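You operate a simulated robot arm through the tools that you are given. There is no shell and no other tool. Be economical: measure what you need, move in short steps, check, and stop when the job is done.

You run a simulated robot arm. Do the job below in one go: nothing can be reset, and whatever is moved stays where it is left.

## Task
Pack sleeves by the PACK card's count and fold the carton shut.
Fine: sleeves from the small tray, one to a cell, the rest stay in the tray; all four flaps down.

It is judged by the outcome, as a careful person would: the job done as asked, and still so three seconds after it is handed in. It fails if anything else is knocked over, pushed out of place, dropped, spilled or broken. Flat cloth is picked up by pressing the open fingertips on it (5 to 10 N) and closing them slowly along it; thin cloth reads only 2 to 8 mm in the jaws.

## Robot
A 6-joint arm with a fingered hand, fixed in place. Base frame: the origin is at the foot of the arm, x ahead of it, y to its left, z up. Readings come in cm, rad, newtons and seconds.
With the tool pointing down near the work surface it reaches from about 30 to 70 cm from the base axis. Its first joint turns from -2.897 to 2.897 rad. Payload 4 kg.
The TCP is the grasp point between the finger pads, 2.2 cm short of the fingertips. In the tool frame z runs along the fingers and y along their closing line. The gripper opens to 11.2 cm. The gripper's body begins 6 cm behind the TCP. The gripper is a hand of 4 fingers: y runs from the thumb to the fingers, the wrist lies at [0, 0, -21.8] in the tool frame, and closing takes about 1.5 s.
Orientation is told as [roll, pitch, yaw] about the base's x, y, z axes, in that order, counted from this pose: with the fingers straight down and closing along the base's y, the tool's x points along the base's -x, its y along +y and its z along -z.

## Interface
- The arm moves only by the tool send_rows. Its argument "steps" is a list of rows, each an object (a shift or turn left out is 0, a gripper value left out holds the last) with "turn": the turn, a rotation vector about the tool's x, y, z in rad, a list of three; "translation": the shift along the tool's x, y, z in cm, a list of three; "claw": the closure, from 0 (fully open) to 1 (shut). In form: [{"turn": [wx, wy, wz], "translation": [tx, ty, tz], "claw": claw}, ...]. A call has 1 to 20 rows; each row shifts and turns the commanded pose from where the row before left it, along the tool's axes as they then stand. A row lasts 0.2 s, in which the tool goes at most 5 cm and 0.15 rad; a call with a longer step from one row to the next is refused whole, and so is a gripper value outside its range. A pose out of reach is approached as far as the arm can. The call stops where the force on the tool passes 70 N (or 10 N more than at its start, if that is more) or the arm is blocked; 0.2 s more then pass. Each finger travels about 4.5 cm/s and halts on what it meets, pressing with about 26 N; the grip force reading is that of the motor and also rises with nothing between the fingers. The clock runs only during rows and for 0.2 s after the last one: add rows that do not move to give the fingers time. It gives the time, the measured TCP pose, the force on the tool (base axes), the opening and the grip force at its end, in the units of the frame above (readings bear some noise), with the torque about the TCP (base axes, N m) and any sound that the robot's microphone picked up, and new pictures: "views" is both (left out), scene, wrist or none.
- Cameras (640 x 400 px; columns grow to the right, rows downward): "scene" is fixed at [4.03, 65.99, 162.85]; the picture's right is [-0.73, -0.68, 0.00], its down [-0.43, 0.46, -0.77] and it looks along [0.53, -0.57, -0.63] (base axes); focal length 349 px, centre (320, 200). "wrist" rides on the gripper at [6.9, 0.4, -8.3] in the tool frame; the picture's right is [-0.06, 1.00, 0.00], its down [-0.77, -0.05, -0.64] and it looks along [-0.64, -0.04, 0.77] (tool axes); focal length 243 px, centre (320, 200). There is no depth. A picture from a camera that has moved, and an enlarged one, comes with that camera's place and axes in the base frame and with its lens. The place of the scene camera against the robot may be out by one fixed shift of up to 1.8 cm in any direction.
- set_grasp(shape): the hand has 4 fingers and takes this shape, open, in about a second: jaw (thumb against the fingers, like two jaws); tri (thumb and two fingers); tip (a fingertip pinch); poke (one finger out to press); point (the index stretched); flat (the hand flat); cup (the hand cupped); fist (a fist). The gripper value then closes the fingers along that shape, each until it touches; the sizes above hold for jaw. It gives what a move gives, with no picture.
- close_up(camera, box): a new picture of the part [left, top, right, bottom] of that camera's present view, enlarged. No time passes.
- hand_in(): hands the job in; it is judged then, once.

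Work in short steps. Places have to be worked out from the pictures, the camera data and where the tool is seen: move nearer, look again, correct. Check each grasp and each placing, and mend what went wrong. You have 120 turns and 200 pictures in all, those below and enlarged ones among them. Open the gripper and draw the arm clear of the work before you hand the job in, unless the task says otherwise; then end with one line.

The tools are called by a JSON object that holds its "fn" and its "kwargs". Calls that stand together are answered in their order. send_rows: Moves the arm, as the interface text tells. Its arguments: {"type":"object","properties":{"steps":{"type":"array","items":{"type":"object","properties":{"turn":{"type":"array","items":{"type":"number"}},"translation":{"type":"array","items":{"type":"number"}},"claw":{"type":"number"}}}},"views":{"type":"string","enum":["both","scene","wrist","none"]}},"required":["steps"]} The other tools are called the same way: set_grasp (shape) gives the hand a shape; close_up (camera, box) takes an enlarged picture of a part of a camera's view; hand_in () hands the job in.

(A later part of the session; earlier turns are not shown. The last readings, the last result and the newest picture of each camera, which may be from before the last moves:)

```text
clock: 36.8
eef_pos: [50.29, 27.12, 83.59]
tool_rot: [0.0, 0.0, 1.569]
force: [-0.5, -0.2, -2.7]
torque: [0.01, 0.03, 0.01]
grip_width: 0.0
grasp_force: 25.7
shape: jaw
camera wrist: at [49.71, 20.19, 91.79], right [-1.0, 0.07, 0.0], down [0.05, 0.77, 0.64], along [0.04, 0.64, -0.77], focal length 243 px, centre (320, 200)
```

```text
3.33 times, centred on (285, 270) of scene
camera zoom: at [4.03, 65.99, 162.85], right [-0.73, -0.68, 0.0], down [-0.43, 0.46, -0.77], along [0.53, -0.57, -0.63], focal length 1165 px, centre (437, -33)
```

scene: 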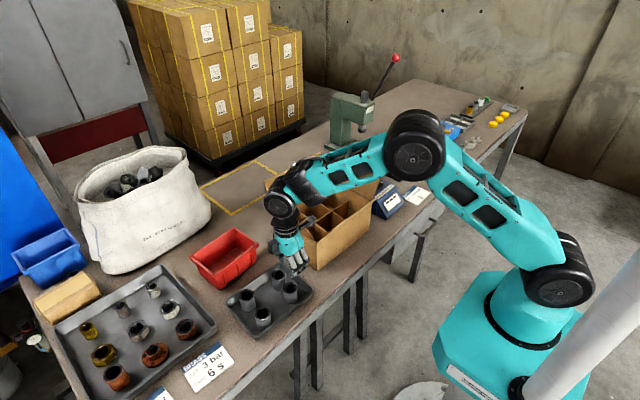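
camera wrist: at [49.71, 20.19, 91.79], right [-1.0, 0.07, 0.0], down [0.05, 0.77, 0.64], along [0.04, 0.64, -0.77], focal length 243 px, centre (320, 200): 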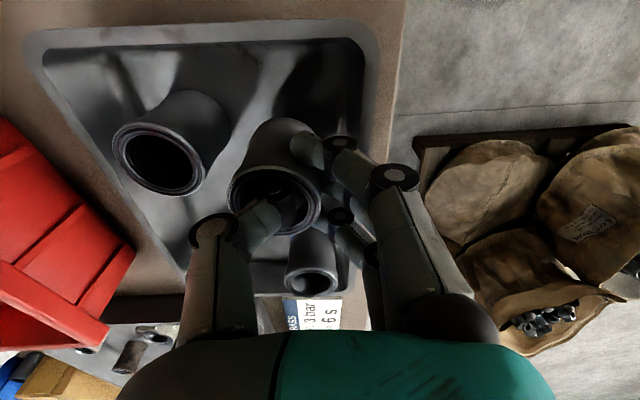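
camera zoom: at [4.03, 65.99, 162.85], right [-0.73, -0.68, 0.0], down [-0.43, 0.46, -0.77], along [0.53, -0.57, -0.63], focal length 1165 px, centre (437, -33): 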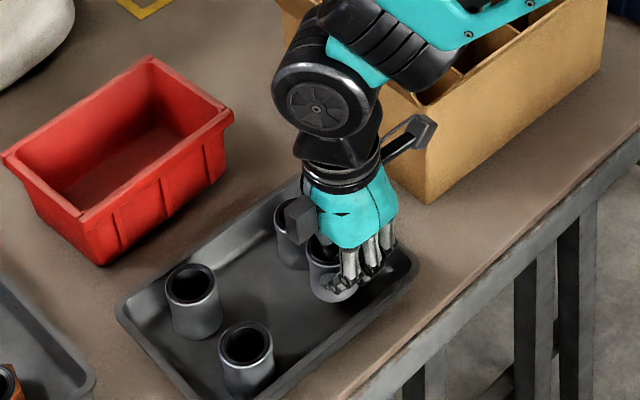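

The sleeve is held (about 2.7 N) and hanging straight, with its centre about 1.9 cm +x of the TCP. I'll go up and over the middle near cell, matching the carton's slight yaw, and re-measure.

{"fn": "send_rows", "kwargs": {"steps": [{"translation": [0, 0, -4]}, {"translation": [0, 0, -4]}, {"translation": [0, 0, -4]}, {"translation": [0, 0, -4]}, {"translation": [0, 0, -4]}, {"translation": [0, 0, -4]}, {"translation": [4.3, -1.4, 0]}, {"translation": [4.3, -1.4, 0]}, {"translation": [4.3, -1.4, 0]}, {"translation": [4.3, -1.4, 0]}, {"translation": [4.3, -1.4, 0]}, {"translation": [4.3, -1.4, 0]}, {"turn": [0, 0, 0.07]}, {}, {}]}}

{"fn": "close_up", "kwargs": {"camera": "scene", "box": [250, 140, 390, 280]}}

```text
clock: 40.0
eef_pos: [59.25, 2.57, 107.83]
tool_rot: [0.0, -0.005, 1.497]
force: [-0.4, 0.3, -3.0]
torque: [0.0, 0.06, 0.03]
grip_width: 0.0
grasp_force: 26.7
shape: jaw
out of reach, approached as far as the arm can: row 12
camera wrist: at [58.18, -4.18, 116.29], right [-0.99, 0.14, 0.0], down [0.11, 0.76, 0.65], along [0.09, 0.64, -0.76], focal length 243 px, centre (320, 200)
```

scene: 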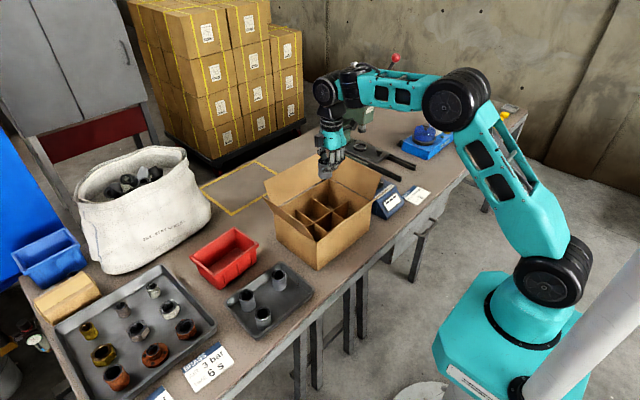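
wrist: 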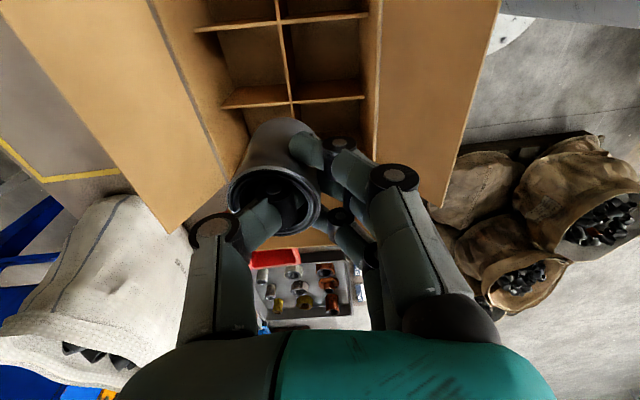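

```text
2.86 times, centred on (320, 210) of scene
camera zoom: at [4.03, 65.99, 162.85], right [-0.73, -0.68, 0.0], down [-0.43, 0.46, -0.77], along [0.53, -0.57, -0.63], focal length 998 px, centre (320, 171)
```

zoom: 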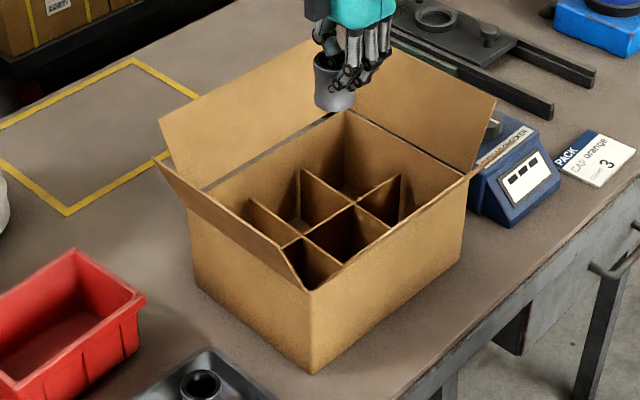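

Re-measured after the small shift: the crossings are at about (62.6, -2.9) and (63.4, 5.7) and the near wall's inner face at x≈53.6, so the cell centre is about (58.3, 1.8). I'll descend to 95 and re-check the pose.

{"fn": "send_rows", "kwargs": {"steps": [{"translation": [0, 0, 3]}, {"translation": [0, 0, 4]}, {"translation": [0, 0, 4]}, {}, {}], "views": "wrist"}}

```text
clock: 41.2
eef_pos: [59.03, 2.79, 96.88]
tool_rot: [0.002, -0.005, 1.492]
force: [1.1, -0.6, -1.4]
torque: [0.01, 0.08, -0.01]
grip_width: 0.0
grasp_force: 25.4
shape: jaw
camera wrist: at [58.01, -4.07, 105.31], right [-0.99, 0.14, 0.0], down [0.11, 0.76, 0.65], along [0.09, 0.64, -0.76], focal length 243 px, centre (320, 200)
```

wrist: 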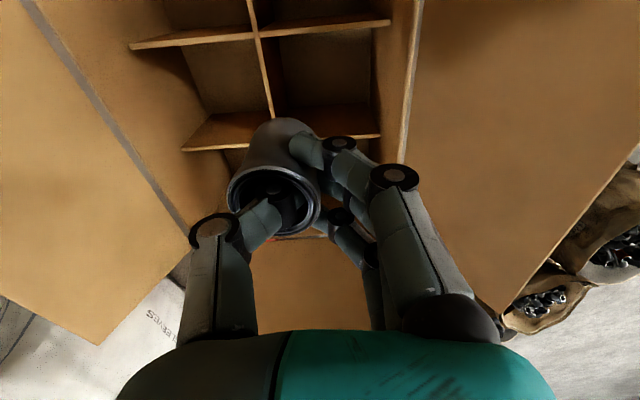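

The hand is now at (59.0, 2.8). I'll shift to (58.0, 1.8) and lower with the sleeve toward the cell mouth.

{"fn": "send_rows", "kwargs": {"steps": [{"translation": [1.08, 0.95, 0]}, {"translation": [0, 0, 3]}, {"translation": [0, 0, 3]}, {}]}}

{"fn": "close_up", "kwargs": {"camera": "scene", "box": [250, 140, 390, 280]}}

```text
clock: 42.2
eef_pos: [58.15, 2.82, 91.15]
tool_rot: [0.001, -0.005, 1.492]
force: [-0.5, -0.3, -2.2]
torque: [-0.01, 0.09, -0.01]
grip_width: 0.0
grasp_force: 26.5
shape: jaw
out of reach, approached as far as the arm can: row 1
camera wrist: at [57.08, -3.98, 99.57], right [-0.99, 0.14, 0.0], down [0.11, 0.76, 0.65], along [0.09, 0.64, -0.76], focal length 243 px, centre (320, 200)
```

scene: 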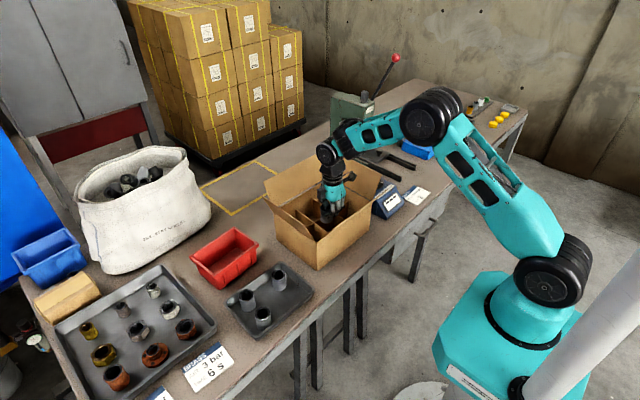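
wrist: 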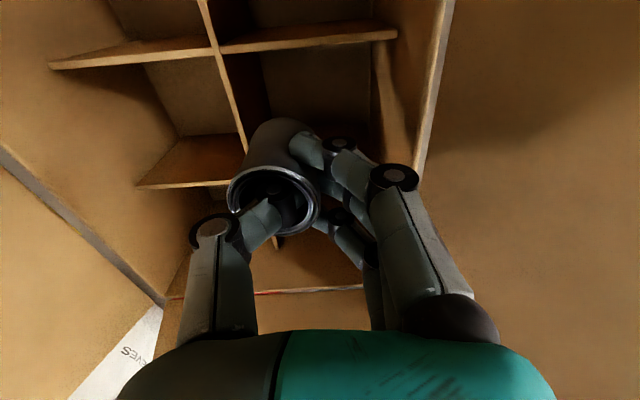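

```text
2.86 times, centred on (320, 210) of scene
camera zoom: at [4.03, 65.99, 162.85], right [-0.73, -0.68, 0.0], down [-0.43, 0.46, -0.77], along [0.53, -0.57, -0.63], focal length 998 px, centre (320, 171)
```

zoom: 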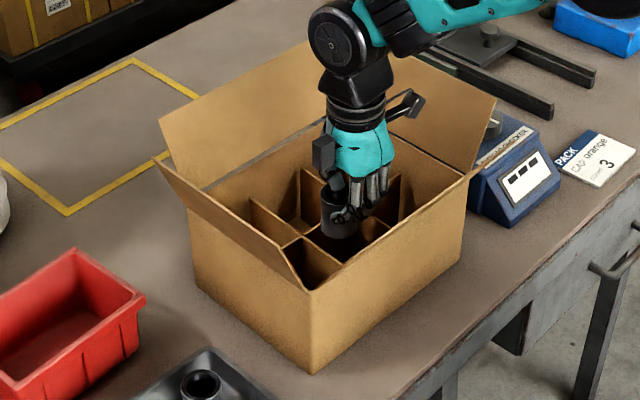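

A wrist joint limit stops y at 2.8 with this yaw. I'll turn 0.04 rad the easy way, move 1 cm further in -y, and check.

{"fn": "send_rows", "kwargs": {"steps": [{"turn": [0, 0, 0.04]}, {"translation": [1.0, 0.1, 0]}, {}], "views": "wrist"}}

{"fn": "close_up", "kwargs": {"camera": "wrist", "box": [180, 0, 500, 200]}}

```text
clock: 43.0
eef_pos: [58.1, 1.49, 91.22]
tool_rot: [-0.001, 0.0, 1.46]
force: [-1.0, -0.2, -2.7]
torque: [0.0, 0.07, -0.03]
grip_width: 0.01
grasp_force: 25.5
shape: jaw
camera wrist: at [56.74, -5.22, 99.6], right [-0.98, 0.17, 0.0], down [0.13, 0.75, 0.64], along [0.11, 0.63, -0.77], focal length 243 px, centre (320, 200)
```

wrist: 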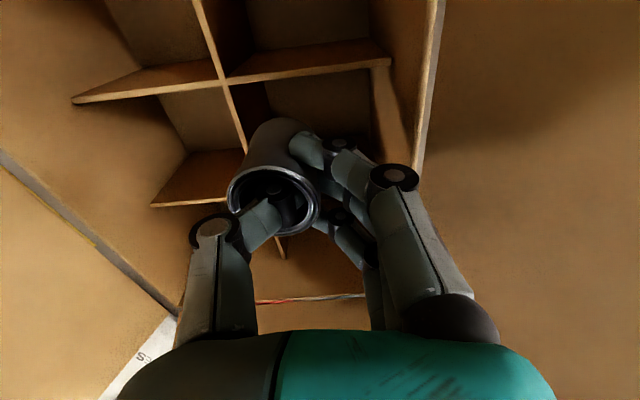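

```text
2.00 times, centred on (340, 100) of wrist
camera zoom: at [56.74, -5.22, 99.6], right [-0.98, 0.17, 0.0], down [0.13, 0.75, 0.64], along [0.11, 0.63, -0.77], focal length 485 px, centre (280, 400)
```

zoom: 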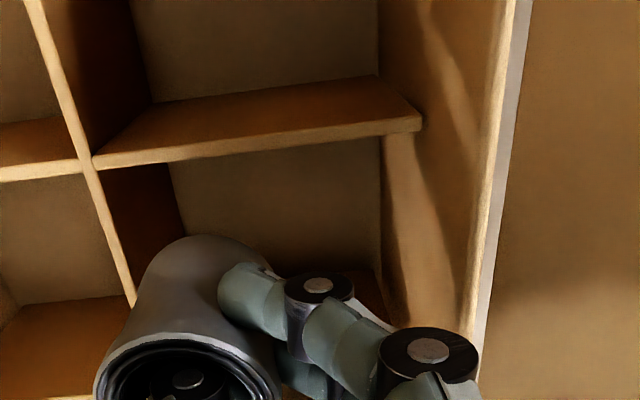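

The cell spans x 53.5–62.9 and y about -2.2–6.2, and the hand plus sleeve should fit at TCP (58.1, 1.9). I'll lower gently through the divider level.

{"fn": "send_rows", "kwargs": {"steps": [{"translation": [-0.4, 0, 2]}, {"translation": [0, 0, 2]}, {"translation": [0, 0, 1]}, {"translation": [0, 0, 0.8]}, {"translation": [0, 0, 0.8]}, {}], "views": "wrist"}}

```text
clock: 44.4
eef_pos: [57.97, 1.9, 84.4]
tool_rot: [0.0, 0.0, 1.459]
force: [0.1, -1.1, -2.9]
torque: [-0.01, 0.08, 0.01]
grip_width: 0.0
grasp_force: 26.5
shape: jaw
camera wrist: at [56.8, -4.91, 92.81], right [-0.98, 0.17, 0.0], down [0.13, 0.75, 0.64], along [0.11, 0.63, -0.77], focal length 243 px, centre (320, 200)
```

wrist: 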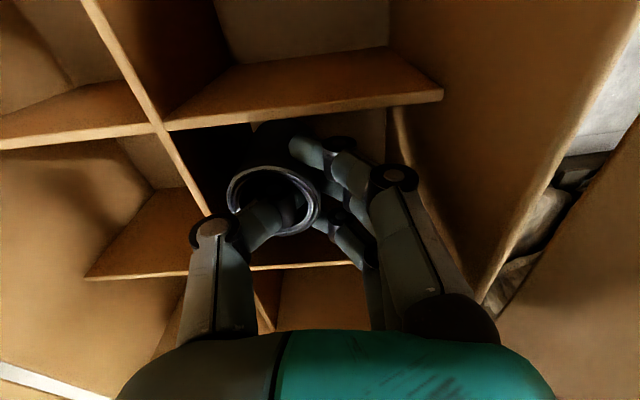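

It passed the previous blocking height with no contact. I'll continue down in small steps toward the floor.

{"fn": "send_rows", "kwargs": {"steps": [{"translation": [0, 0.25, 0.5]}, {"translation": [0, 0, 0.7]}, {"translation": [0, 0, 0.7]}, {"translation": [0, 0, 0.5]}, {"translation": [0, 0, 0.3]}, {}], "views": "wrist"}}

```text
clock: 45.8
eef_pos: [57.89, 1.8, 81.74]
tool_rot: [0.001, -0.001, 1.46]
force: [-0.6, 0.2, -2.5]
torque: [0.03, 0.05, 0.0]
grip_width: 0.01
grasp_force: 26.1
shape: jaw
camera wrist: at [56.56, -4.83, 90.14], right [-0.98, 0.17, 0.0], down [0.13, 0.75, 0.64], along [0.11, 0.63, -0.77], focal length 243 px, centre (320, 200)
```

wrist: 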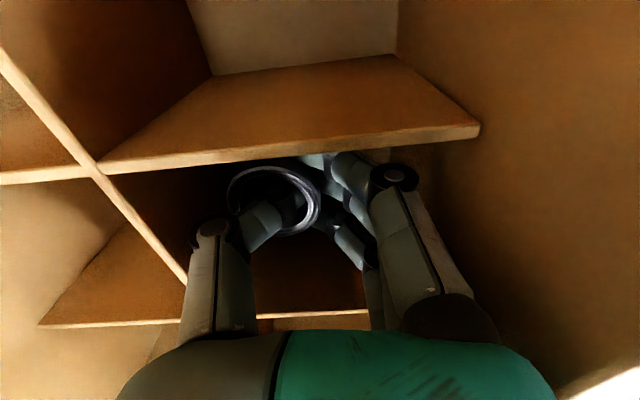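

Still free. A little lower until the sleeve touches the carton floor.

{"fn": "send_rows", "kwargs": {"steps": [{"translation": [0, 0, 0.25]}, {"translation": [0, 0, 0.25]}, {"translation": [0, 0, 0.25]}, {}], "views": "none"}}

```text
clock: 46.8
eef_pos: [57.93, 1.92, 80.99]
tool_rot: [-0.003, 0.0, 1.46]
force: [-4.0, -3.3, 27.5]
torque: [-0.02, -0.03, -0.01]
grip_width: 0.0
grasp_force: 25.8
shape: jaw
```

The floor is reached (27 N at z 81). I'll ease off slightly, open just enough to free the wall, and rise straight up.

{"fn": "send_rows", "kwargs": {"steps": [{"translation": [0, 0, -0.1], "claw": 0.92}, {"claw": 0.86}, {"claw": 0.8}, {"claw": 0.8}, {"claw": 0.8}], "views": "wrist"}}

```text
clock: 48.0
eef_pos: [57.96, 1.92, 81.11]
tool_rot: [0.001, 0.002, 1.459]
force: [-0.2, 0.6, -2.2]
torque: [0.03, -0.02, 0.04]
grip_width: 1.96
grasp_force: 0.1
shape: jaw
camera wrist: at [56.52, -4.82, 89.45], right [-0.98, 0.17, 0.0], down [0.13, 0.75, 0.64], along [0.11, 0.63, -0.77], focal length 243 px, centre (320, 200)
```

wrist: 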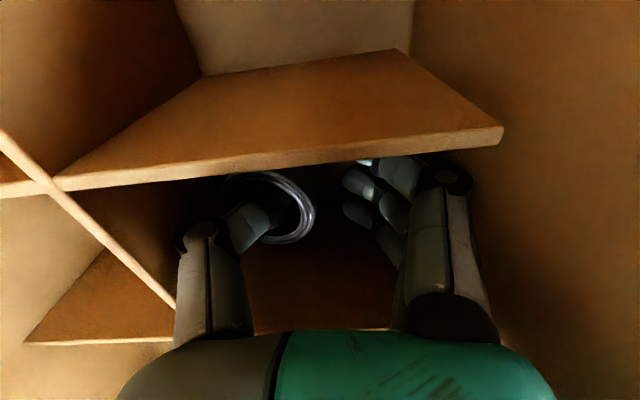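

Released, with the fingers clear and the thumb loose in the bore. I'll rise slowly and check the sleeve stays.

{"fn": "send_rows", "kwargs": {"steps": [{"translation": [0, 0, -0.6]}, {"translation": [0, 0, -0.6]}, {"translation": [0, 0, -0.8]}, {"translation": [0, 0, -1]}, {}], "views": "wrist"}}

```text
clock: 49.2
eef_pos: [57.77, 1.71, 84.11]
tool_rot: [-0.001, 0.001, 1.458]
force: [0.2, 0.5, 0.9]
torque: [-0.01, 0.0, 0.01]
grip_width: 2.18
grasp_force: 0.1
shape: jaw
camera wrist: at [56.48, -5.0, 92.48], right [-0.98, 0.17, 0.0], down [0.13, 0.75, 0.64], along [0.11, 0.63, -0.77], focal length 243 px, centre (320, 200)
```

wrist: 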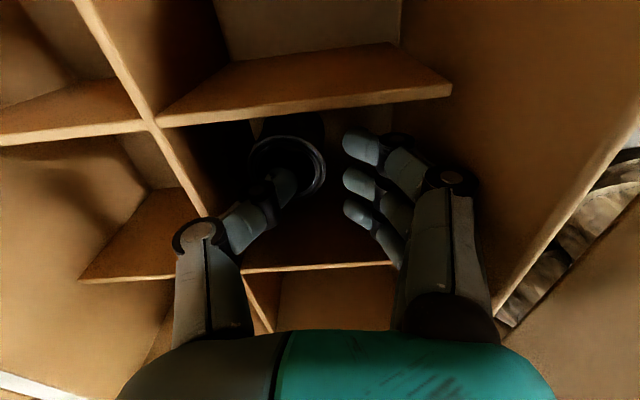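

The first sleeve stands in the middle near cell. Next I'll rise and go to sleeve C at about (58.3, 26).

{"fn": "send_rows", "kwargs": {"steps": [{"translation": [0, 0, -3.8]}, {"translation": [0, 0, -3.8]}, {"translation": [0, 0, -3.8]}, {"translation": [0, 0, -3.8]}, {"translation": [0, 0, -3.8]}, {"translation": [-4.8, 0.3, 0]}, {"translation": [-4.8, 0.3, 0]}, {"translation": [-4.8, 0, 0], "turn": [0, 0, -0.11]}, {"translation": [-4.8, 0, 0]}, {"translation": [-4.8, 0, 0]}, {"translation": [0, 0, 4.5]}, {"translation": [0, 0, 4.5]}, {}, {}]}}

{"fn": "close_up", "kwargs": {"camera": "wrist", "box": [160, 50, 480, 250]}}

{"fn": "close_up", "kwargs": {"camera": "scene", "box": [250, 140, 390, 280]}}

```text
clock: 52.2
eef_pos: [58.86, 25.93, 94.38]
tool_rot: [-0.001, 0.0, 1.569]
force: [0.4, -0.1, 0.8]
torque: [-0.02, -0.02, -0.01]
grip_width: 2.22
grasp_force: 0.2
shape: jaw
camera wrist: at [58.23, 19.11, 102.76], right [-1.0, 0.07, 0.0], down [0.05, 0.77, 0.64], along [0.04, 0.64, -0.77], focal length 243 px, centre (320, 200)
```

scene: 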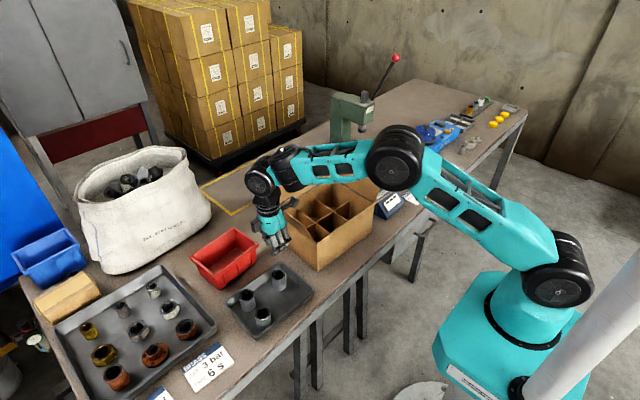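
wrist: 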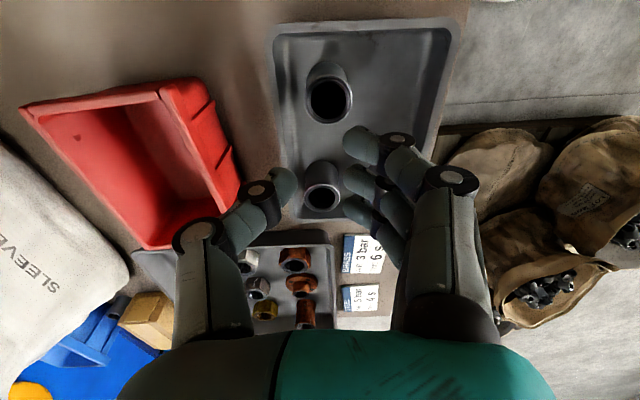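

```text
2.00 times, centred on (320, 150) of wrist
camera zoom: at [58.23, 19.11, 102.76], right [-1.0, 0.07, 0.0], down [0.05, 0.77, 0.64], along [0.04, 0.64, -0.77], focal length 485 px, centre (320, 300)
```

zoom: 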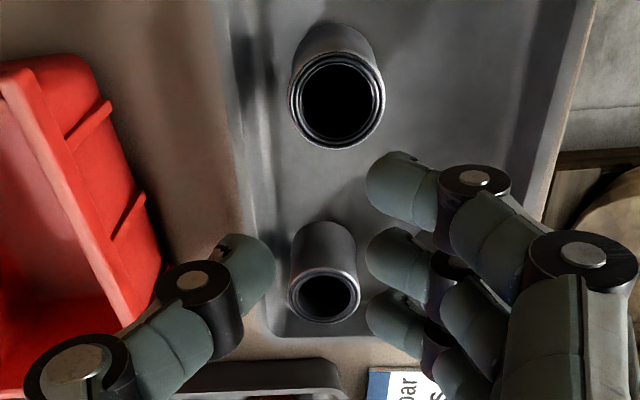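

```text
2.86 times, centred on (320, 210) of scene
camera zoom: at [4.03, 65.99, 162.85], right [-0.73, -0.68, 0.0], down [-0.43, 0.46, -0.77], along [0.53, -0.57, -0.63], focal length 998 px, centre (320, 171)
```

zoom: 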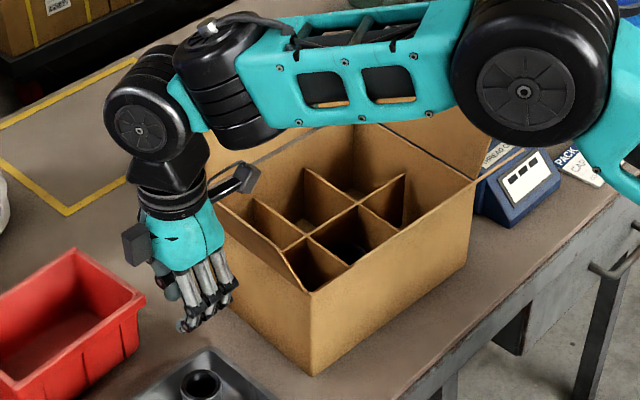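

C projects to (57.95, 25.95), so the TCP should go to x≈56.05. I'll move there and down to just above the rim.

{"fn": "send_rows", "kwargs": {"steps": [{"translation": [0, 2.8, 1], "claw": 0.77}, {"translation": [0, 0, 3.3]}, {"translation": [0, 0, 3.3]}, {"translation": [0, 0, 2.9]}, {}, {}], "views": "none"}}

{"fn": "close_up", "kwargs": {"camera": "wrist", "box": [160, 50, 480, 250]}}

```text
clock: 53.6
eef_pos: [56.07, 25.84, 83.61]
tool_rot: [0.001, -0.001, 1.569]
force: [-1.0, 0.2, 0.0]
torque: [-0.02, -0.03, -0.01]
grip_width: 2.53
grasp_force: 0.0
shape: jaw
```

```text
2.00 times, centred on (320, 150) of wrist
camera zoom: at [55.54, 19.01, 92.03], right [-1.0, 0.07, 0.0], down [0.05, 0.77, 0.64], along [0.04, 0.64, -0.77], focal length 485 px, centre (320, 300)
```

zoom: 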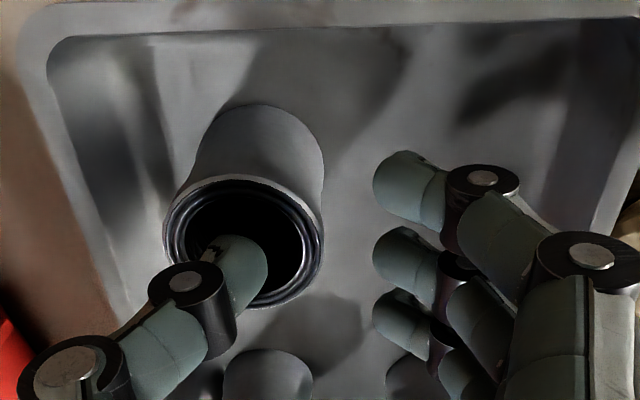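

The view matches the first good approach. I'll nudge +y 0.35, go down and close.

{"fn": "send_rows", "kwargs": {"steps": [{"translation": [-0.35, 0, 0]}, {"translation": [0, 0, 1]}, {"translation": [0, 0, 0.9]}, {"translation": [0, 0, 0.5]}, {}, {"claw": 0.9}, {"claw": 1}, {"claw": 1}, {"claw": 1}, {"claw": 1}, {"claw": 1}, {"translation": [0, 0, -0.7]}, {"translation": [0, 0, -0.7]}, {"translation": [0, 0, -0.7]}, {}], "views": "wrist"}}

```text
clock: 56.8
eef_pos: [56.02, 26.24, 83.42]
tool_rot: [0.001, 0.0, 1.57]
force: [-0.6, -0.2, -1.7]
torque: [-0.01, 0.03, -0.01]
grip_width: 0.01
grasp_force: 26.2
shape: jaw
camera wrist: at [55.41, 19.46, 91.79], right [-1.0, 0.07, 0.0], down [0.05, 0.77, 0.64], along [0.04, 0.64, -0.77], focal length 243 px, centre (320, 200)
```

wrist: 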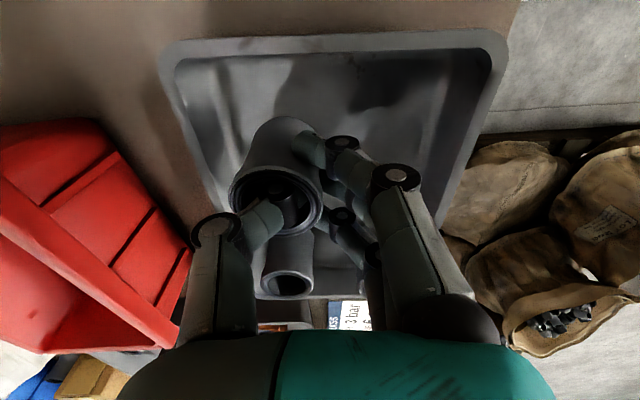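

Sleeve C is held. I'll take it up and over the +y near cell, around (58.5, 10), and look.

{"fn": "send_rows", "kwargs": {"steps": [{"translation": [0, 0, -4]}, {"translation": [0, 0, -4]}, {"translation": [0, 0, -4]}, {"translation": [0, 0, -4]}, {"translation": [0, 0, -4]}, {"translation": [0, 0, -4]}, {"translation": [4.05, -0.6, 0]}, {"translation": [4.05, -0.6, 0]}, {"translation": [4.05, -0.6, 0]}, {"translation": [4.05, -0.6, 0]}, {"turn": [0, 0, 0.06]}, {"translation": [0, 0, 4]}, {"translation": [0, 0, 4]}, {}, {}]}}

{"fn": "close_up", "kwargs": {"camera": "wrist", "box": [180, 0, 500, 200]}}

```text
clock: 60.0
eef_pos: [58.28, 9.99, 99.2]
tool_rot: [0.0, -0.001, 1.51]
force: [-0.1, -0.8, -2.2]
torque: [-0.01, 0.06, -0.01]
grip_width: 0.0
grasp_force: 26.0
shape: jaw
camera wrist: at [57.38, 3.21, 107.6], right [-0.99, 0.12, 0.0], down [0.1, 0.76, 0.64], along [0.08, 0.64, -0.77], focal length 243 px, centre (320, 200)
```

scene: 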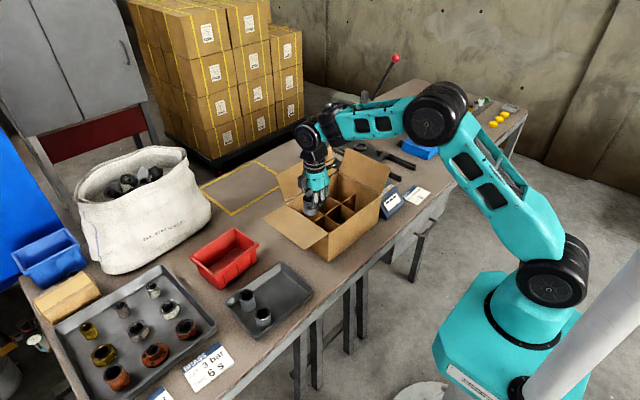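
wrist: 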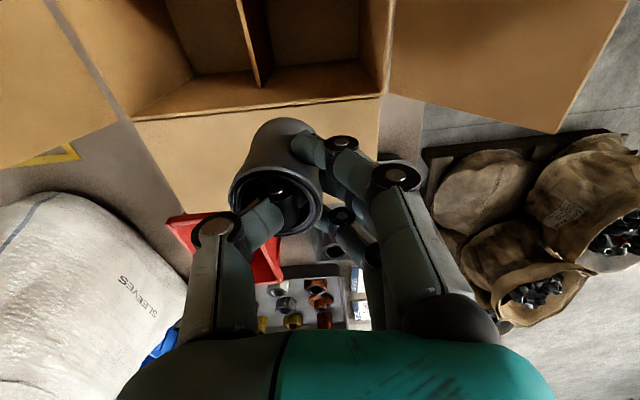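

```text
2.00 times, centred on (340, 100) of wrist
camera zoom: at [57.38, 3.21, 107.6], right [-0.99, 0.12, 0.0], down [0.1, 0.76, 0.64], along [0.08, 0.64, -0.77], focal length 485 px, centre (280, 400)
```

zoom: 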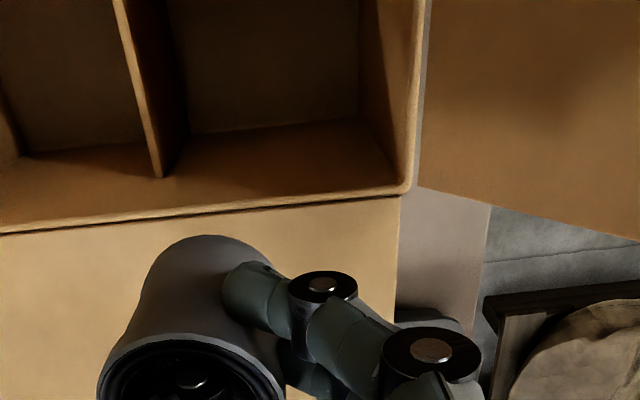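

The carton or its +y flap looks different, so I'll check the scene close up.

{"fn": "close_up", "kwargs": {"camera": "scene", "box": [250, 140, 410, 280]}}

```text
2.86 times, centred on (330, 210) of scene
camera zoom: at [4.03, 65.99, 162.85], right [-0.73, -0.68, 0.0], down [-0.43, 0.46, -0.77], along [0.53, -0.57, -0.63], focal length 998 px, centre (291, 171)
```

zoom: 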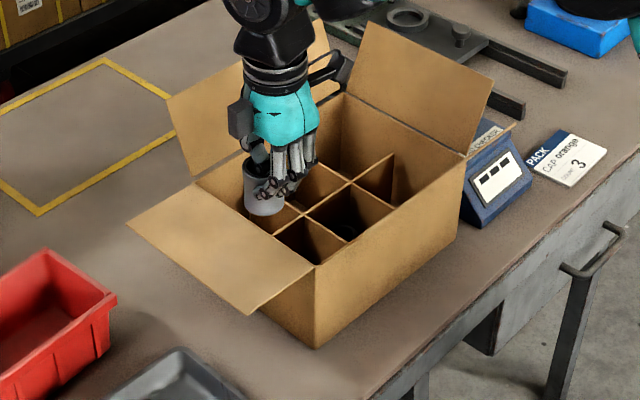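

My forearm must have pressed the +y flap while I fetched C: the flap now lies outward and the carton slid about 5 cm toward -y. The thread checker is unmoved. The +y wall's inner face is now at y≈9, so the +y near cell is centred near (58.4, 4.8), and I'll shift there and look.

{"fn": "send_rows", "kwargs": {"steps": [{"translation": [1.8, 0, 0]}, {"translation": [1.8, 0, 0]}, {"translation": [1.6, 0, 0]}, {}, {}]}}

{"fn": "close_up", "kwargs": {"camera": "wrist", "box": [180, 0, 500, 200]}}

```text
clock: 61.2
eef_pos: [58.1, 4.86, 99.26]
tool_rot: [-0.001, 0.0, 1.509]
force: [0.4, -0.3, -2.9]
torque: [-0.02, 0.07, -0.01]
grip_width: 0.01
grasp_force: 25.9
shape: jaw
camera wrist: at [57.15, -2.04, 107.66], right [-0.99, 0.12, 0.0], down [0.1, 0.76, 0.64], along [0.08, 0.64, -0.77], focal length 243 px, centre (320, 200)
```

scene: 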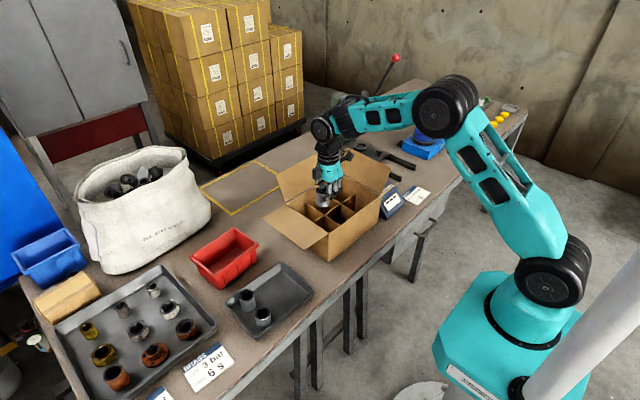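
wrist: 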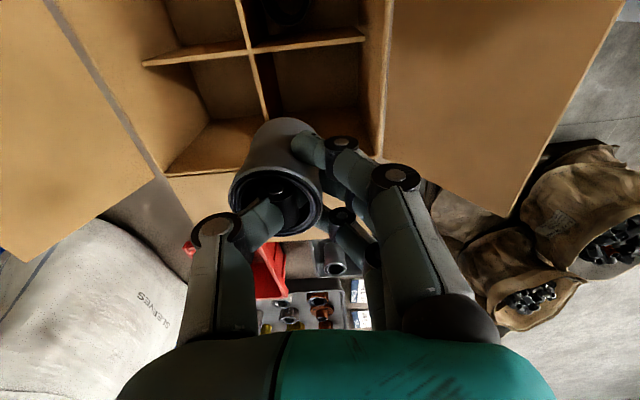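

```text
2.00 times, centred on (340, 100) of wrist
camera zoom: at [57.15, -2.04, 107.66], right [-0.99, 0.12, 0.0], down [0.1, 0.76, 0.64], along [0.08, 0.64, -0.77], focal length 485 px, centre (280, 400)
```

zoom: 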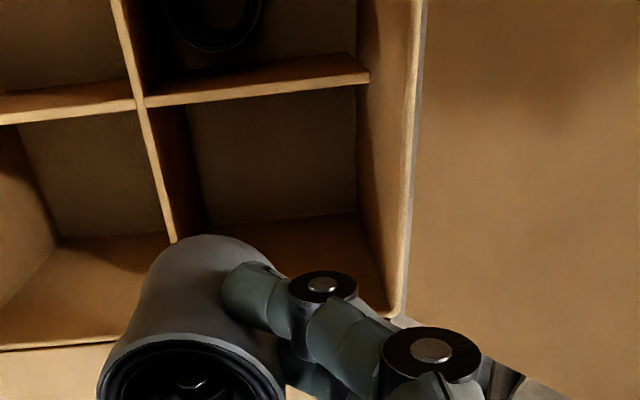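

Sleeve 1 is standing fine in its cell. This cell spans x 53.9–63.2 and y 0.9–9, and the hand is centred, so I'll lower.

{"fn": "send_rows", "kwargs": {"steps": [{"translation": [-0.1, -0.1, 3]}, {"translation": [0, 0, 3]}, {"translation": [0, 0, 3]}, {"translation": [0, 0, 2]}, {"translation": [0, 0, 1.5]}, {"translation": [0, 0, 1]}, {"translation": [0, 0, 1]}, {}], "views": "wrist"}}

```text
clock: 63.0
eef_pos: [58.16, 4.95, 84.78]
tool_rot: [0.0, 0.0, 1.509]
force: [1.0, 0.9, -2.8]
torque: [0.05, 0.04, -0.01]
grip_width: 0.03
grasp_force: 26.3
shape: jaw
camera wrist: at [57.28, -1.78, 93.22], right [-0.99, 0.12, 0.0], down [0.1, 0.76, 0.64], along [0.08, 0.64, -0.77], focal length 243 px, centre (320, 200)
```

wrist: 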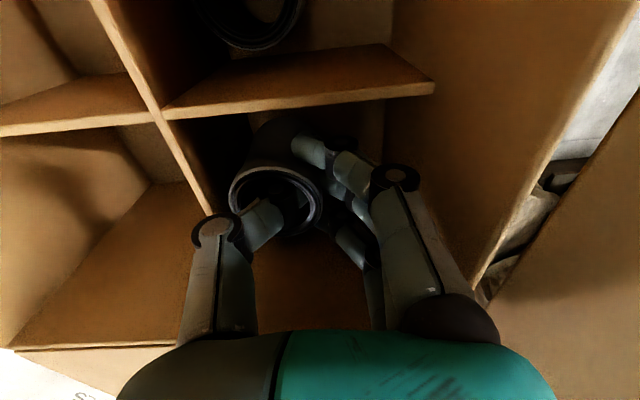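

Clear so far. I'll lower to floor contact.

{"fn": "send_rows", "kwargs": {"steps": [{"translation": [0, 0.2, 0.8]}, {"translation": [0, 0, 0.8]}, {"translation": [0, 0, 0.8]}, {"translation": [0, 0, 0.5]}, {"translation": [0, 0, 0.3]}, {"translation": [0, 0, 0.2]}, {}], "views": "wrist"}}

```text
clock: 64.6
eef_pos: [57.95, 4.97, 81.42]
tool_rot: [-0.002, -0.001, 1.51]
force: [0.5, 0.2, -1.7]
torque: [0.0, 0.05, 0.0]
grip_width: 0.0
grasp_force: 26.3
shape: jaw
camera wrist: at [56.95, -1.82, 89.78], right [-0.99, 0.12, 0.0], down [0.1, 0.76, 0.64], along [0.08, 0.64, -0.77], focal length 243 px, centre (320, 200)
```

wrist: 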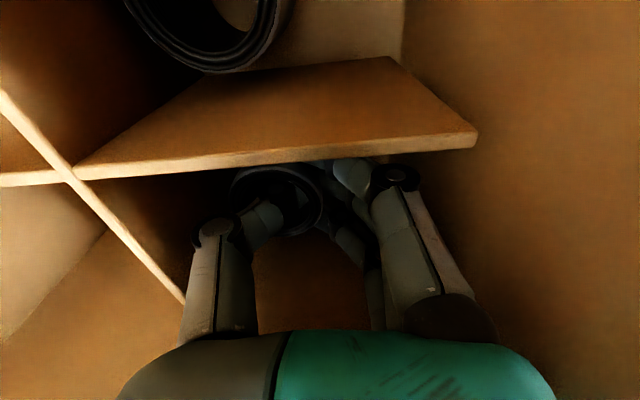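

{"fn": "send_rows", "kwargs": {"steps": [{"translation": [0, 0, 0.25]}, {"translation": [0, 0, 0.2]}, {}], "views": "none"}}

```text
clock: 65.4
eef_pos: [58.01, 4.89, 81.03]
tool_rot: [-0.003, -0.001, 1.509]
force: [-2.4, 0.1, 22.2]
torque: [0.04, -0.01, 0.0]
grip_width: 0.0
grasp_force: 26.1
shape: jaw
```

Floor contact again. I'll release, then rise just above the sleeve rim.

{"fn": "send_rows", "kwargs": {"steps": [{"translation": [0, 0, -0.1], "claw": 0.92}, {"claw": 0.86}, {"claw": 0.8}, {"claw": 0.8}, {"claw": 0.8}, {"translation": [0, 0, -0.6]}, {"translation": [0, 0, -0.8]}, {"translation": [0, 0, -1]}, {"translation": [0, 0, -1]}, {}], "views": "wrist"}}

```text
clock: 67.6
eef_pos: [57.9, 4.89, 84.3]
tool_rot: [0.001, -0.001, 1.509]
force: [1.6, -0.5, 0.3]
torque: [0.0, 0.06, 0.09]
grip_width: 2.16
grasp_force: 0.1
shape: jaw
camera wrist: at [56.97, -1.83, 92.79], right [-0.99, 0.12, 0.0], down [0.1, 0.76, 0.64], along [0.08, 0.64, -0.77], focal length 243 px, centre (320, 200)
```

wrist: 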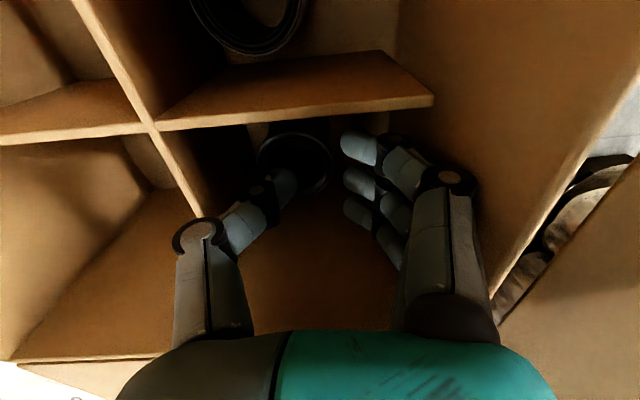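

Sleeve 2 is standing in its cell. With the hand above its rim I'll gently push the +y wall from inside to slide the carton back toward where it was (about +4 cm in y).

{"fn": "send_rows", "kwargs": {"steps": [{"translation": [0, 0, -1]}, {"translation": [-0.5, 0, 0]}, {"translation": [-0.5, 0, 0]}, {"translation": [-0.5, 0, 0]}, {"translation": [-0.5, 0, 0]}, {"translation": [-0.4, 0, 0]}, {"translation": [-0.4, 0, 0]}, {}]}}

{"fn": "close_up", "kwargs": {"camera": "scene", "box": [250, 140, 410, 280]}}

```text
clock: 69.4
eef_pos: [58.05, 7.8, 85.53]
tool_rot: [0.001, -0.001, 1.509]
force: [0.8, -2.7, -0.3]
torque: [0.03, -0.01, 0.07]
grip_width: 2.18
grasp_force: 0.1
shape: jaw
camera wrist: at [57.14, 1.04, 93.88], right [-0.99, 0.12, 0.0], down [0.1, 0.76, 0.64], along [0.08, 0.64, -0.77], focal length 243 px, centre (320, 200)
```

scene: 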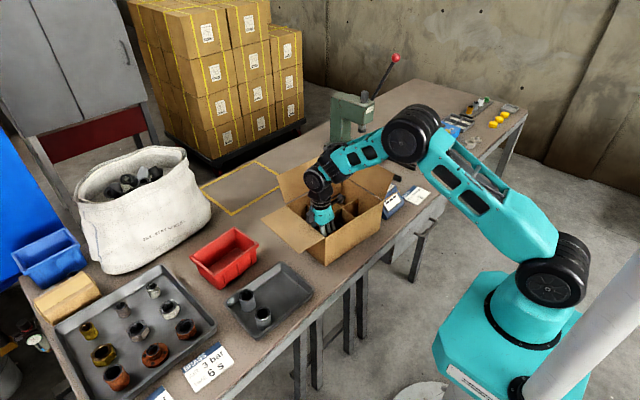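
wrist: 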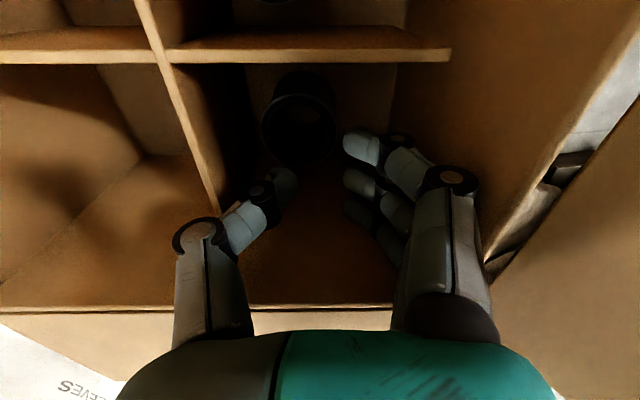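

```text
2.86 times, centred on (330, 210) of scene
camera zoom: at [4.03, 65.99, 162.85], right [-0.73, -0.68, 0.0], down [-0.43, 0.46, -0.77], along [0.53, -0.57, -0.63], focal length 998 px, centre (291, 171)
```

zoom: 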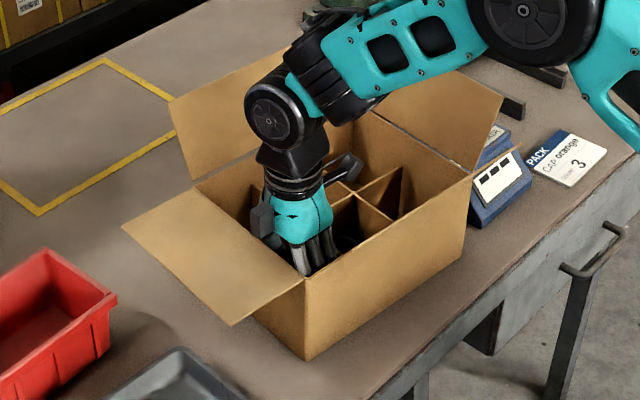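

It is sliding, with about 1 cm regained at low force. I'll continue roughly 3 cm more.

{"fn": "send_rows", "kwargs": {"steps": [{"translation": [-0.4, 0, 0]}, {"translation": [-0.4, 0, 0]}, {"translation": [-0.4, 0, 0]}, {"translation": [-0.4, 0, 0]}, {"translation": [-0.4, 0, 0]}, {"translation": [-0.4, 0, 0]}, {"translation": [-0.3, 0, 0]}, {}], "views": "wrist"}}

{"fn": "close_up", "kwargs": {"camera": "scene", "box": [250, 140, 410, 280]}}

```text
clock: 71.2
eef_pos: [58.36, 10.54, 85.41]
tool_rot: [-0.001, 0.0, 1.51]
force: [1.4, -2.6, -0.3]
torque: [-0.02, 0.04, 0.04]
grip_width: 2.19
grasp_force: 0.0
shape: jaw
camera wrist: at [57.36, 3.78, 93.85], right [-0.99, 0.13, 0.0], down [0.1, 0.76, 0.64], along [0.08, 0.64, -0.77], focal length 243 px, centre (320, 200)
```

wrist: 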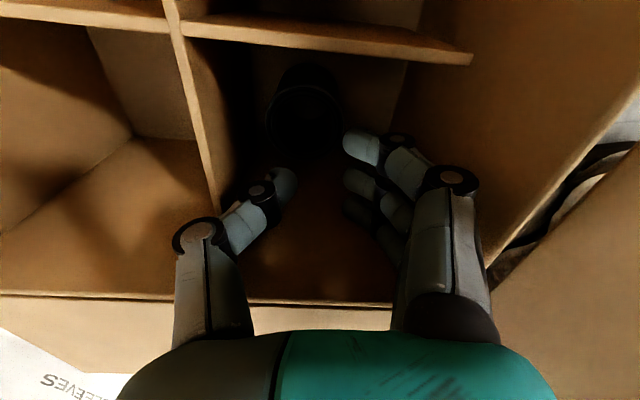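

```text
2.86 times, centred on (330, 210) of scene
camera zoom: at [4.03, 65.99, 162.85], right [-0.73, -0.68, 0.0], down [-0.43, 0.46, -0.77], along [0.53, -0.57, -0.63], focal length 998 px, centre (291, 171)
```

zoom: 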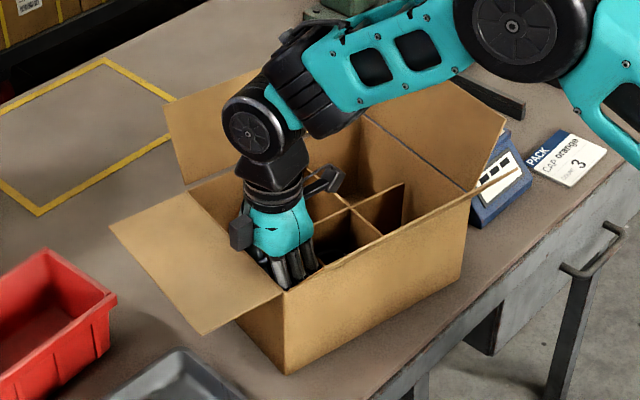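

The carton is back near its place in y but yawed about -0.16; I can square it up later from inside. I'll back off the wall, rise, and go to sleeve B at about (51.7, 37.4), where the forearm stays clear of the carton.

{"fn": "send_rows", "kwargs": {"steps": [{"translation": [0.6, 0, 0]}, {"translation": [0, 0, -4]}, {"translation": [0, 0, -4.5]}, {"translation": [0, 0, -4.5]}, {"translation": [0, 0, -4.5]}, {}, {"translation": [-4.5, 1.5, 0]}, {"translation": [-4.5, 1.5, 0]}, {"translation": [-4.5, 1.5, 0]}, {"translation": [-4.5, 1.5, 0]}, {"translation": [-4.5, 1.5, 0]}, {"translation": [-4.5, 1.5, 0], "turn": [0, 0, -0.06]}, {"translation": [0, 0, 4], "claw": 0.77}, {"translation": [0, 0, 4]}, {}, {}]}}

{"fn": "close_up", "kwargs": {"camera": "wrist", "box": [160, 50, 480, 250]}}

{"fn": "close_up", "kwargs": {"camera": "scene", "box": [250, 140, 410, 280]}}

```text
clock: 74.6
eef_pos: [50.73, 37.34, 94.8]
tool_rot: [0.0, 0.0, 1.569]
force: [0.6, 0.4, -0.6]
torque: [0.0, 0.0, 0.01]
grip_width: 2.54
grasp_force: 0.0
shape: jaw
camera wrist: at [50.17, 30.6, 103.25], right [-1.0, 0.07, 0.0], down [0.05, 0.77, 0.64], along [0.04, 0.64, -0.77], focal length 243 px, centre (320, 200)
```

scene: 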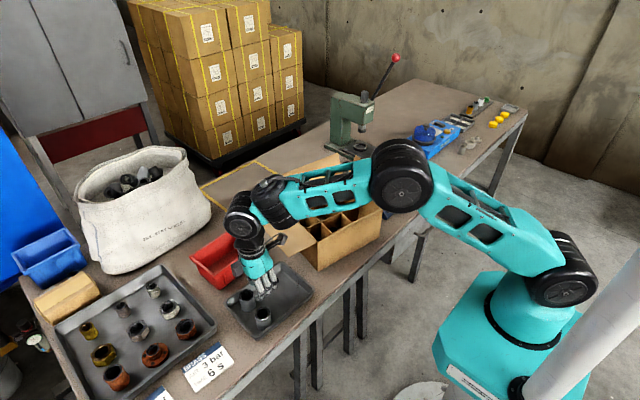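
wrist: 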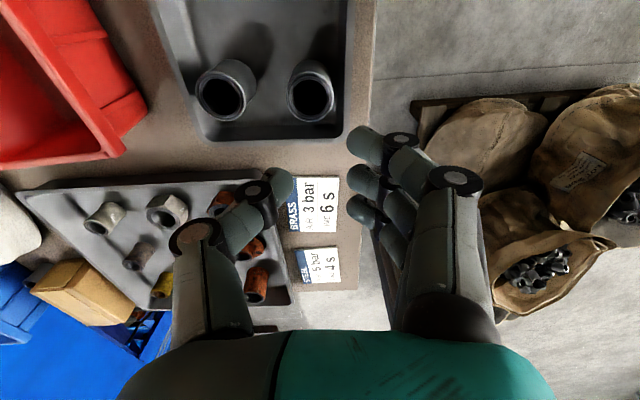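

```text
2.00 times, centred on (320, 150) of wrist
camera zoom: at [50.17, 30.6, 103.25], right [-1.0, 0.07, 0.0], down [0.05, 0.77, 0.64], along [0.04, 0.64, -0.77], focal length 485 px, centre (320, 300)
```

zoom: 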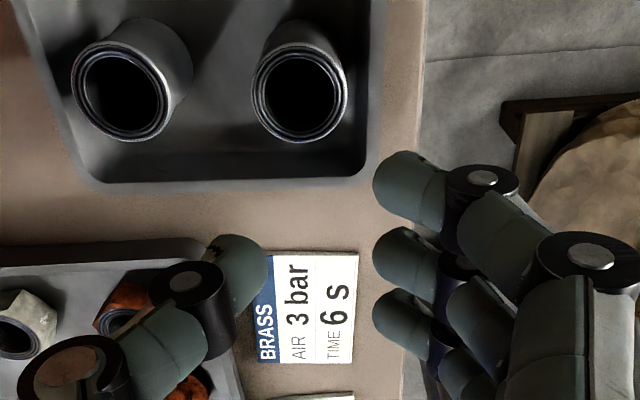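

```text
2.86 times, centred on (330, 210) of scene
camera zoom: at [4.03, 65.99, 162.85], right [-0.73, -0.68, 0.0], down [-0.43, 0.46, -0.77], along [0.53, -0.57, -0.63], focal length 998 px, centre (291, 171)
```

zoom: 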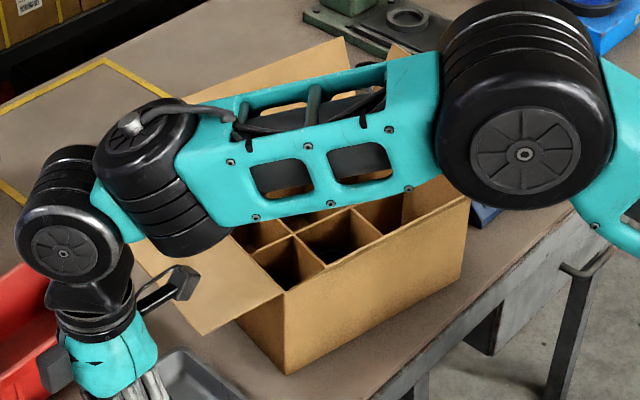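

B is at (51.5, 37.35). I'll move to TCP x≈49.6 and down to just above the rim.

{"fn": "send_rows", "kwargs": {"steps": [{"translation": [-0.2, 1.1, 3]}, {"translation": [0, 0, 3.2]}, {"translation": [0, 0, 3.2]}, {"translation": [0, 0, 1.7]}, {}, {}], "views": "none"}}

{"fn": "close_up", "kwargs": {"camera": "wrist", "box": [160, 50, 480, 250]}}

```text
clock: 76.0
eef_pos: [49.97, 37.53, 83.9]
tool_rot: [0.0, 0.0, 1.568]
force: [-0.7, 0.6, 0.2]
torque: [0.02, 0.02, -0.02]
grip_width: 2.54
grasp_force: 0.0
shape: jaw
```

```text
2.00 times, centred on (320, 150) of wrist
camera zoom: at [49.34, 30.78, 92.27], right [-1.0, 0.07, 0.0], down [0.05, 0.77, 0.64], along [0.04, 0.64, -0.77], focal length 485 px, centre (320, 300)
```

zoom: 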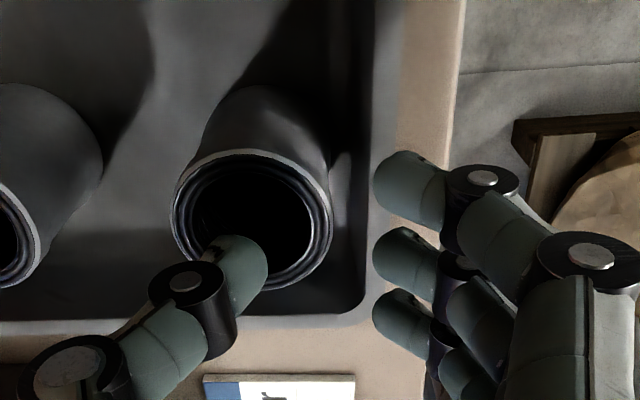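

Slightly off compared with the good approach: I'll nudge -y 0.3 and -x 0.25, then go down, close and lift.

{"fn": "send_rows", "kwargs": {"steps": [{"translation": [0.3, 0.25, 0]}, {}, {"translation": [0, 0, 1]}, {"translation": [0, 0, 0.9]}, {"translation": [0, 0, 0.7]}, {}, {"claw": 0.9}, {"claw": 1}, {"claw": 1}, {"claw": 1}, {"claw": 1}, {"claw": 1}, {"translation": [0, 0, -0.7]}, {"translation": [0, 0, -0.7]}, {"translation": [0, 0, -0.7]}, {}], "views": "wrist"}}

```text
clock: 79.4
eef_pos: [49.54, 37.14, 83.3]
tool_rot: [0.0, 0.0, 1.57]
force: [1.0, -0.2, -6.2]
torque: [-0.03, 0.03, -0.02]
grip_width: 0.28
grasp_force: 25.3
shape: jaw
camera wrist: at [49.08, 30.32, 91.7], right [-1.0, 0.07, 0.0], down [0.05, 0.77, 0.64], along [0.04, 0.64, -0.77], focal length 243 px, centre (320, 200)
```

wrist: 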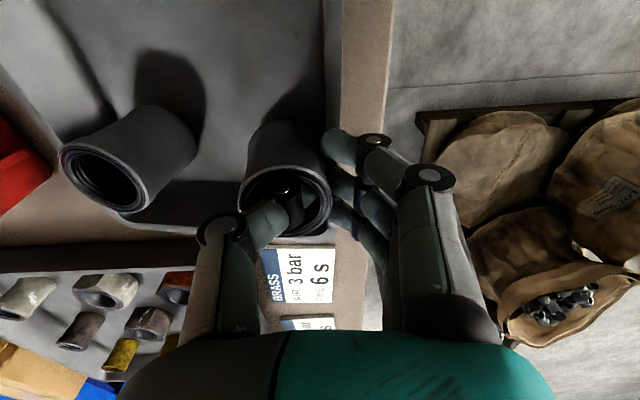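

The load reads 6 N instead of about 2.5, so the tray edge may be caught too. I'll look before lifting further.

{"fn": "close_up", "kwargs": {"camera": "scene", "box": [205, 230, 325, 350]}}

{"fn": "close_up", "kwargs": {"camera": "wrist", "box": [200, 100, 460, 260]}}

```text
3.33 times, centred on (265, 290) of scene
camera zoom: at [4.03, 65.99, 162.85], right [-0.73, -0.68, 0.0], down [-0.43, 0.46, -0.77], along [0.53, -0.57, -0.63], focal length 1165 px, centre (503, -100)
```

zoom: 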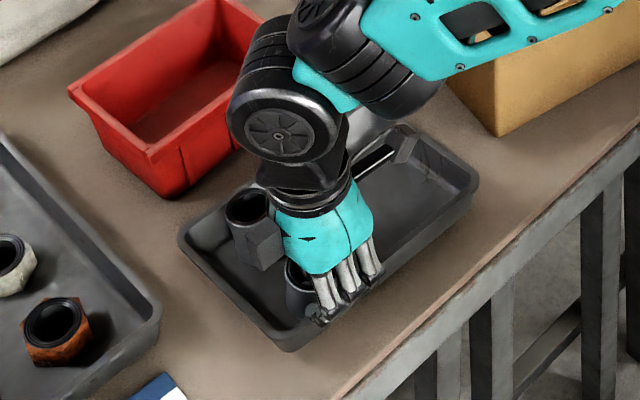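

```text
2.46 times, centred on (330, 180) of wrist
camera zoom: at [49.08, 30.32, 91.7], right [-1.0, 0.07, 0.0], down [0.05, 0.77, 0.64], along [0.04, 0.64, -0.77], focal length 597 px, centre (295, 249)
```

zoom: 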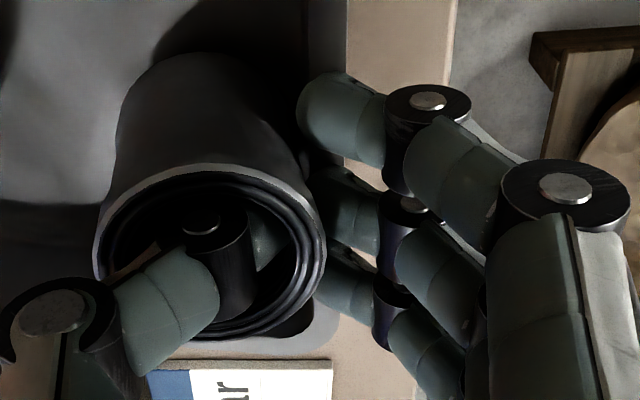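

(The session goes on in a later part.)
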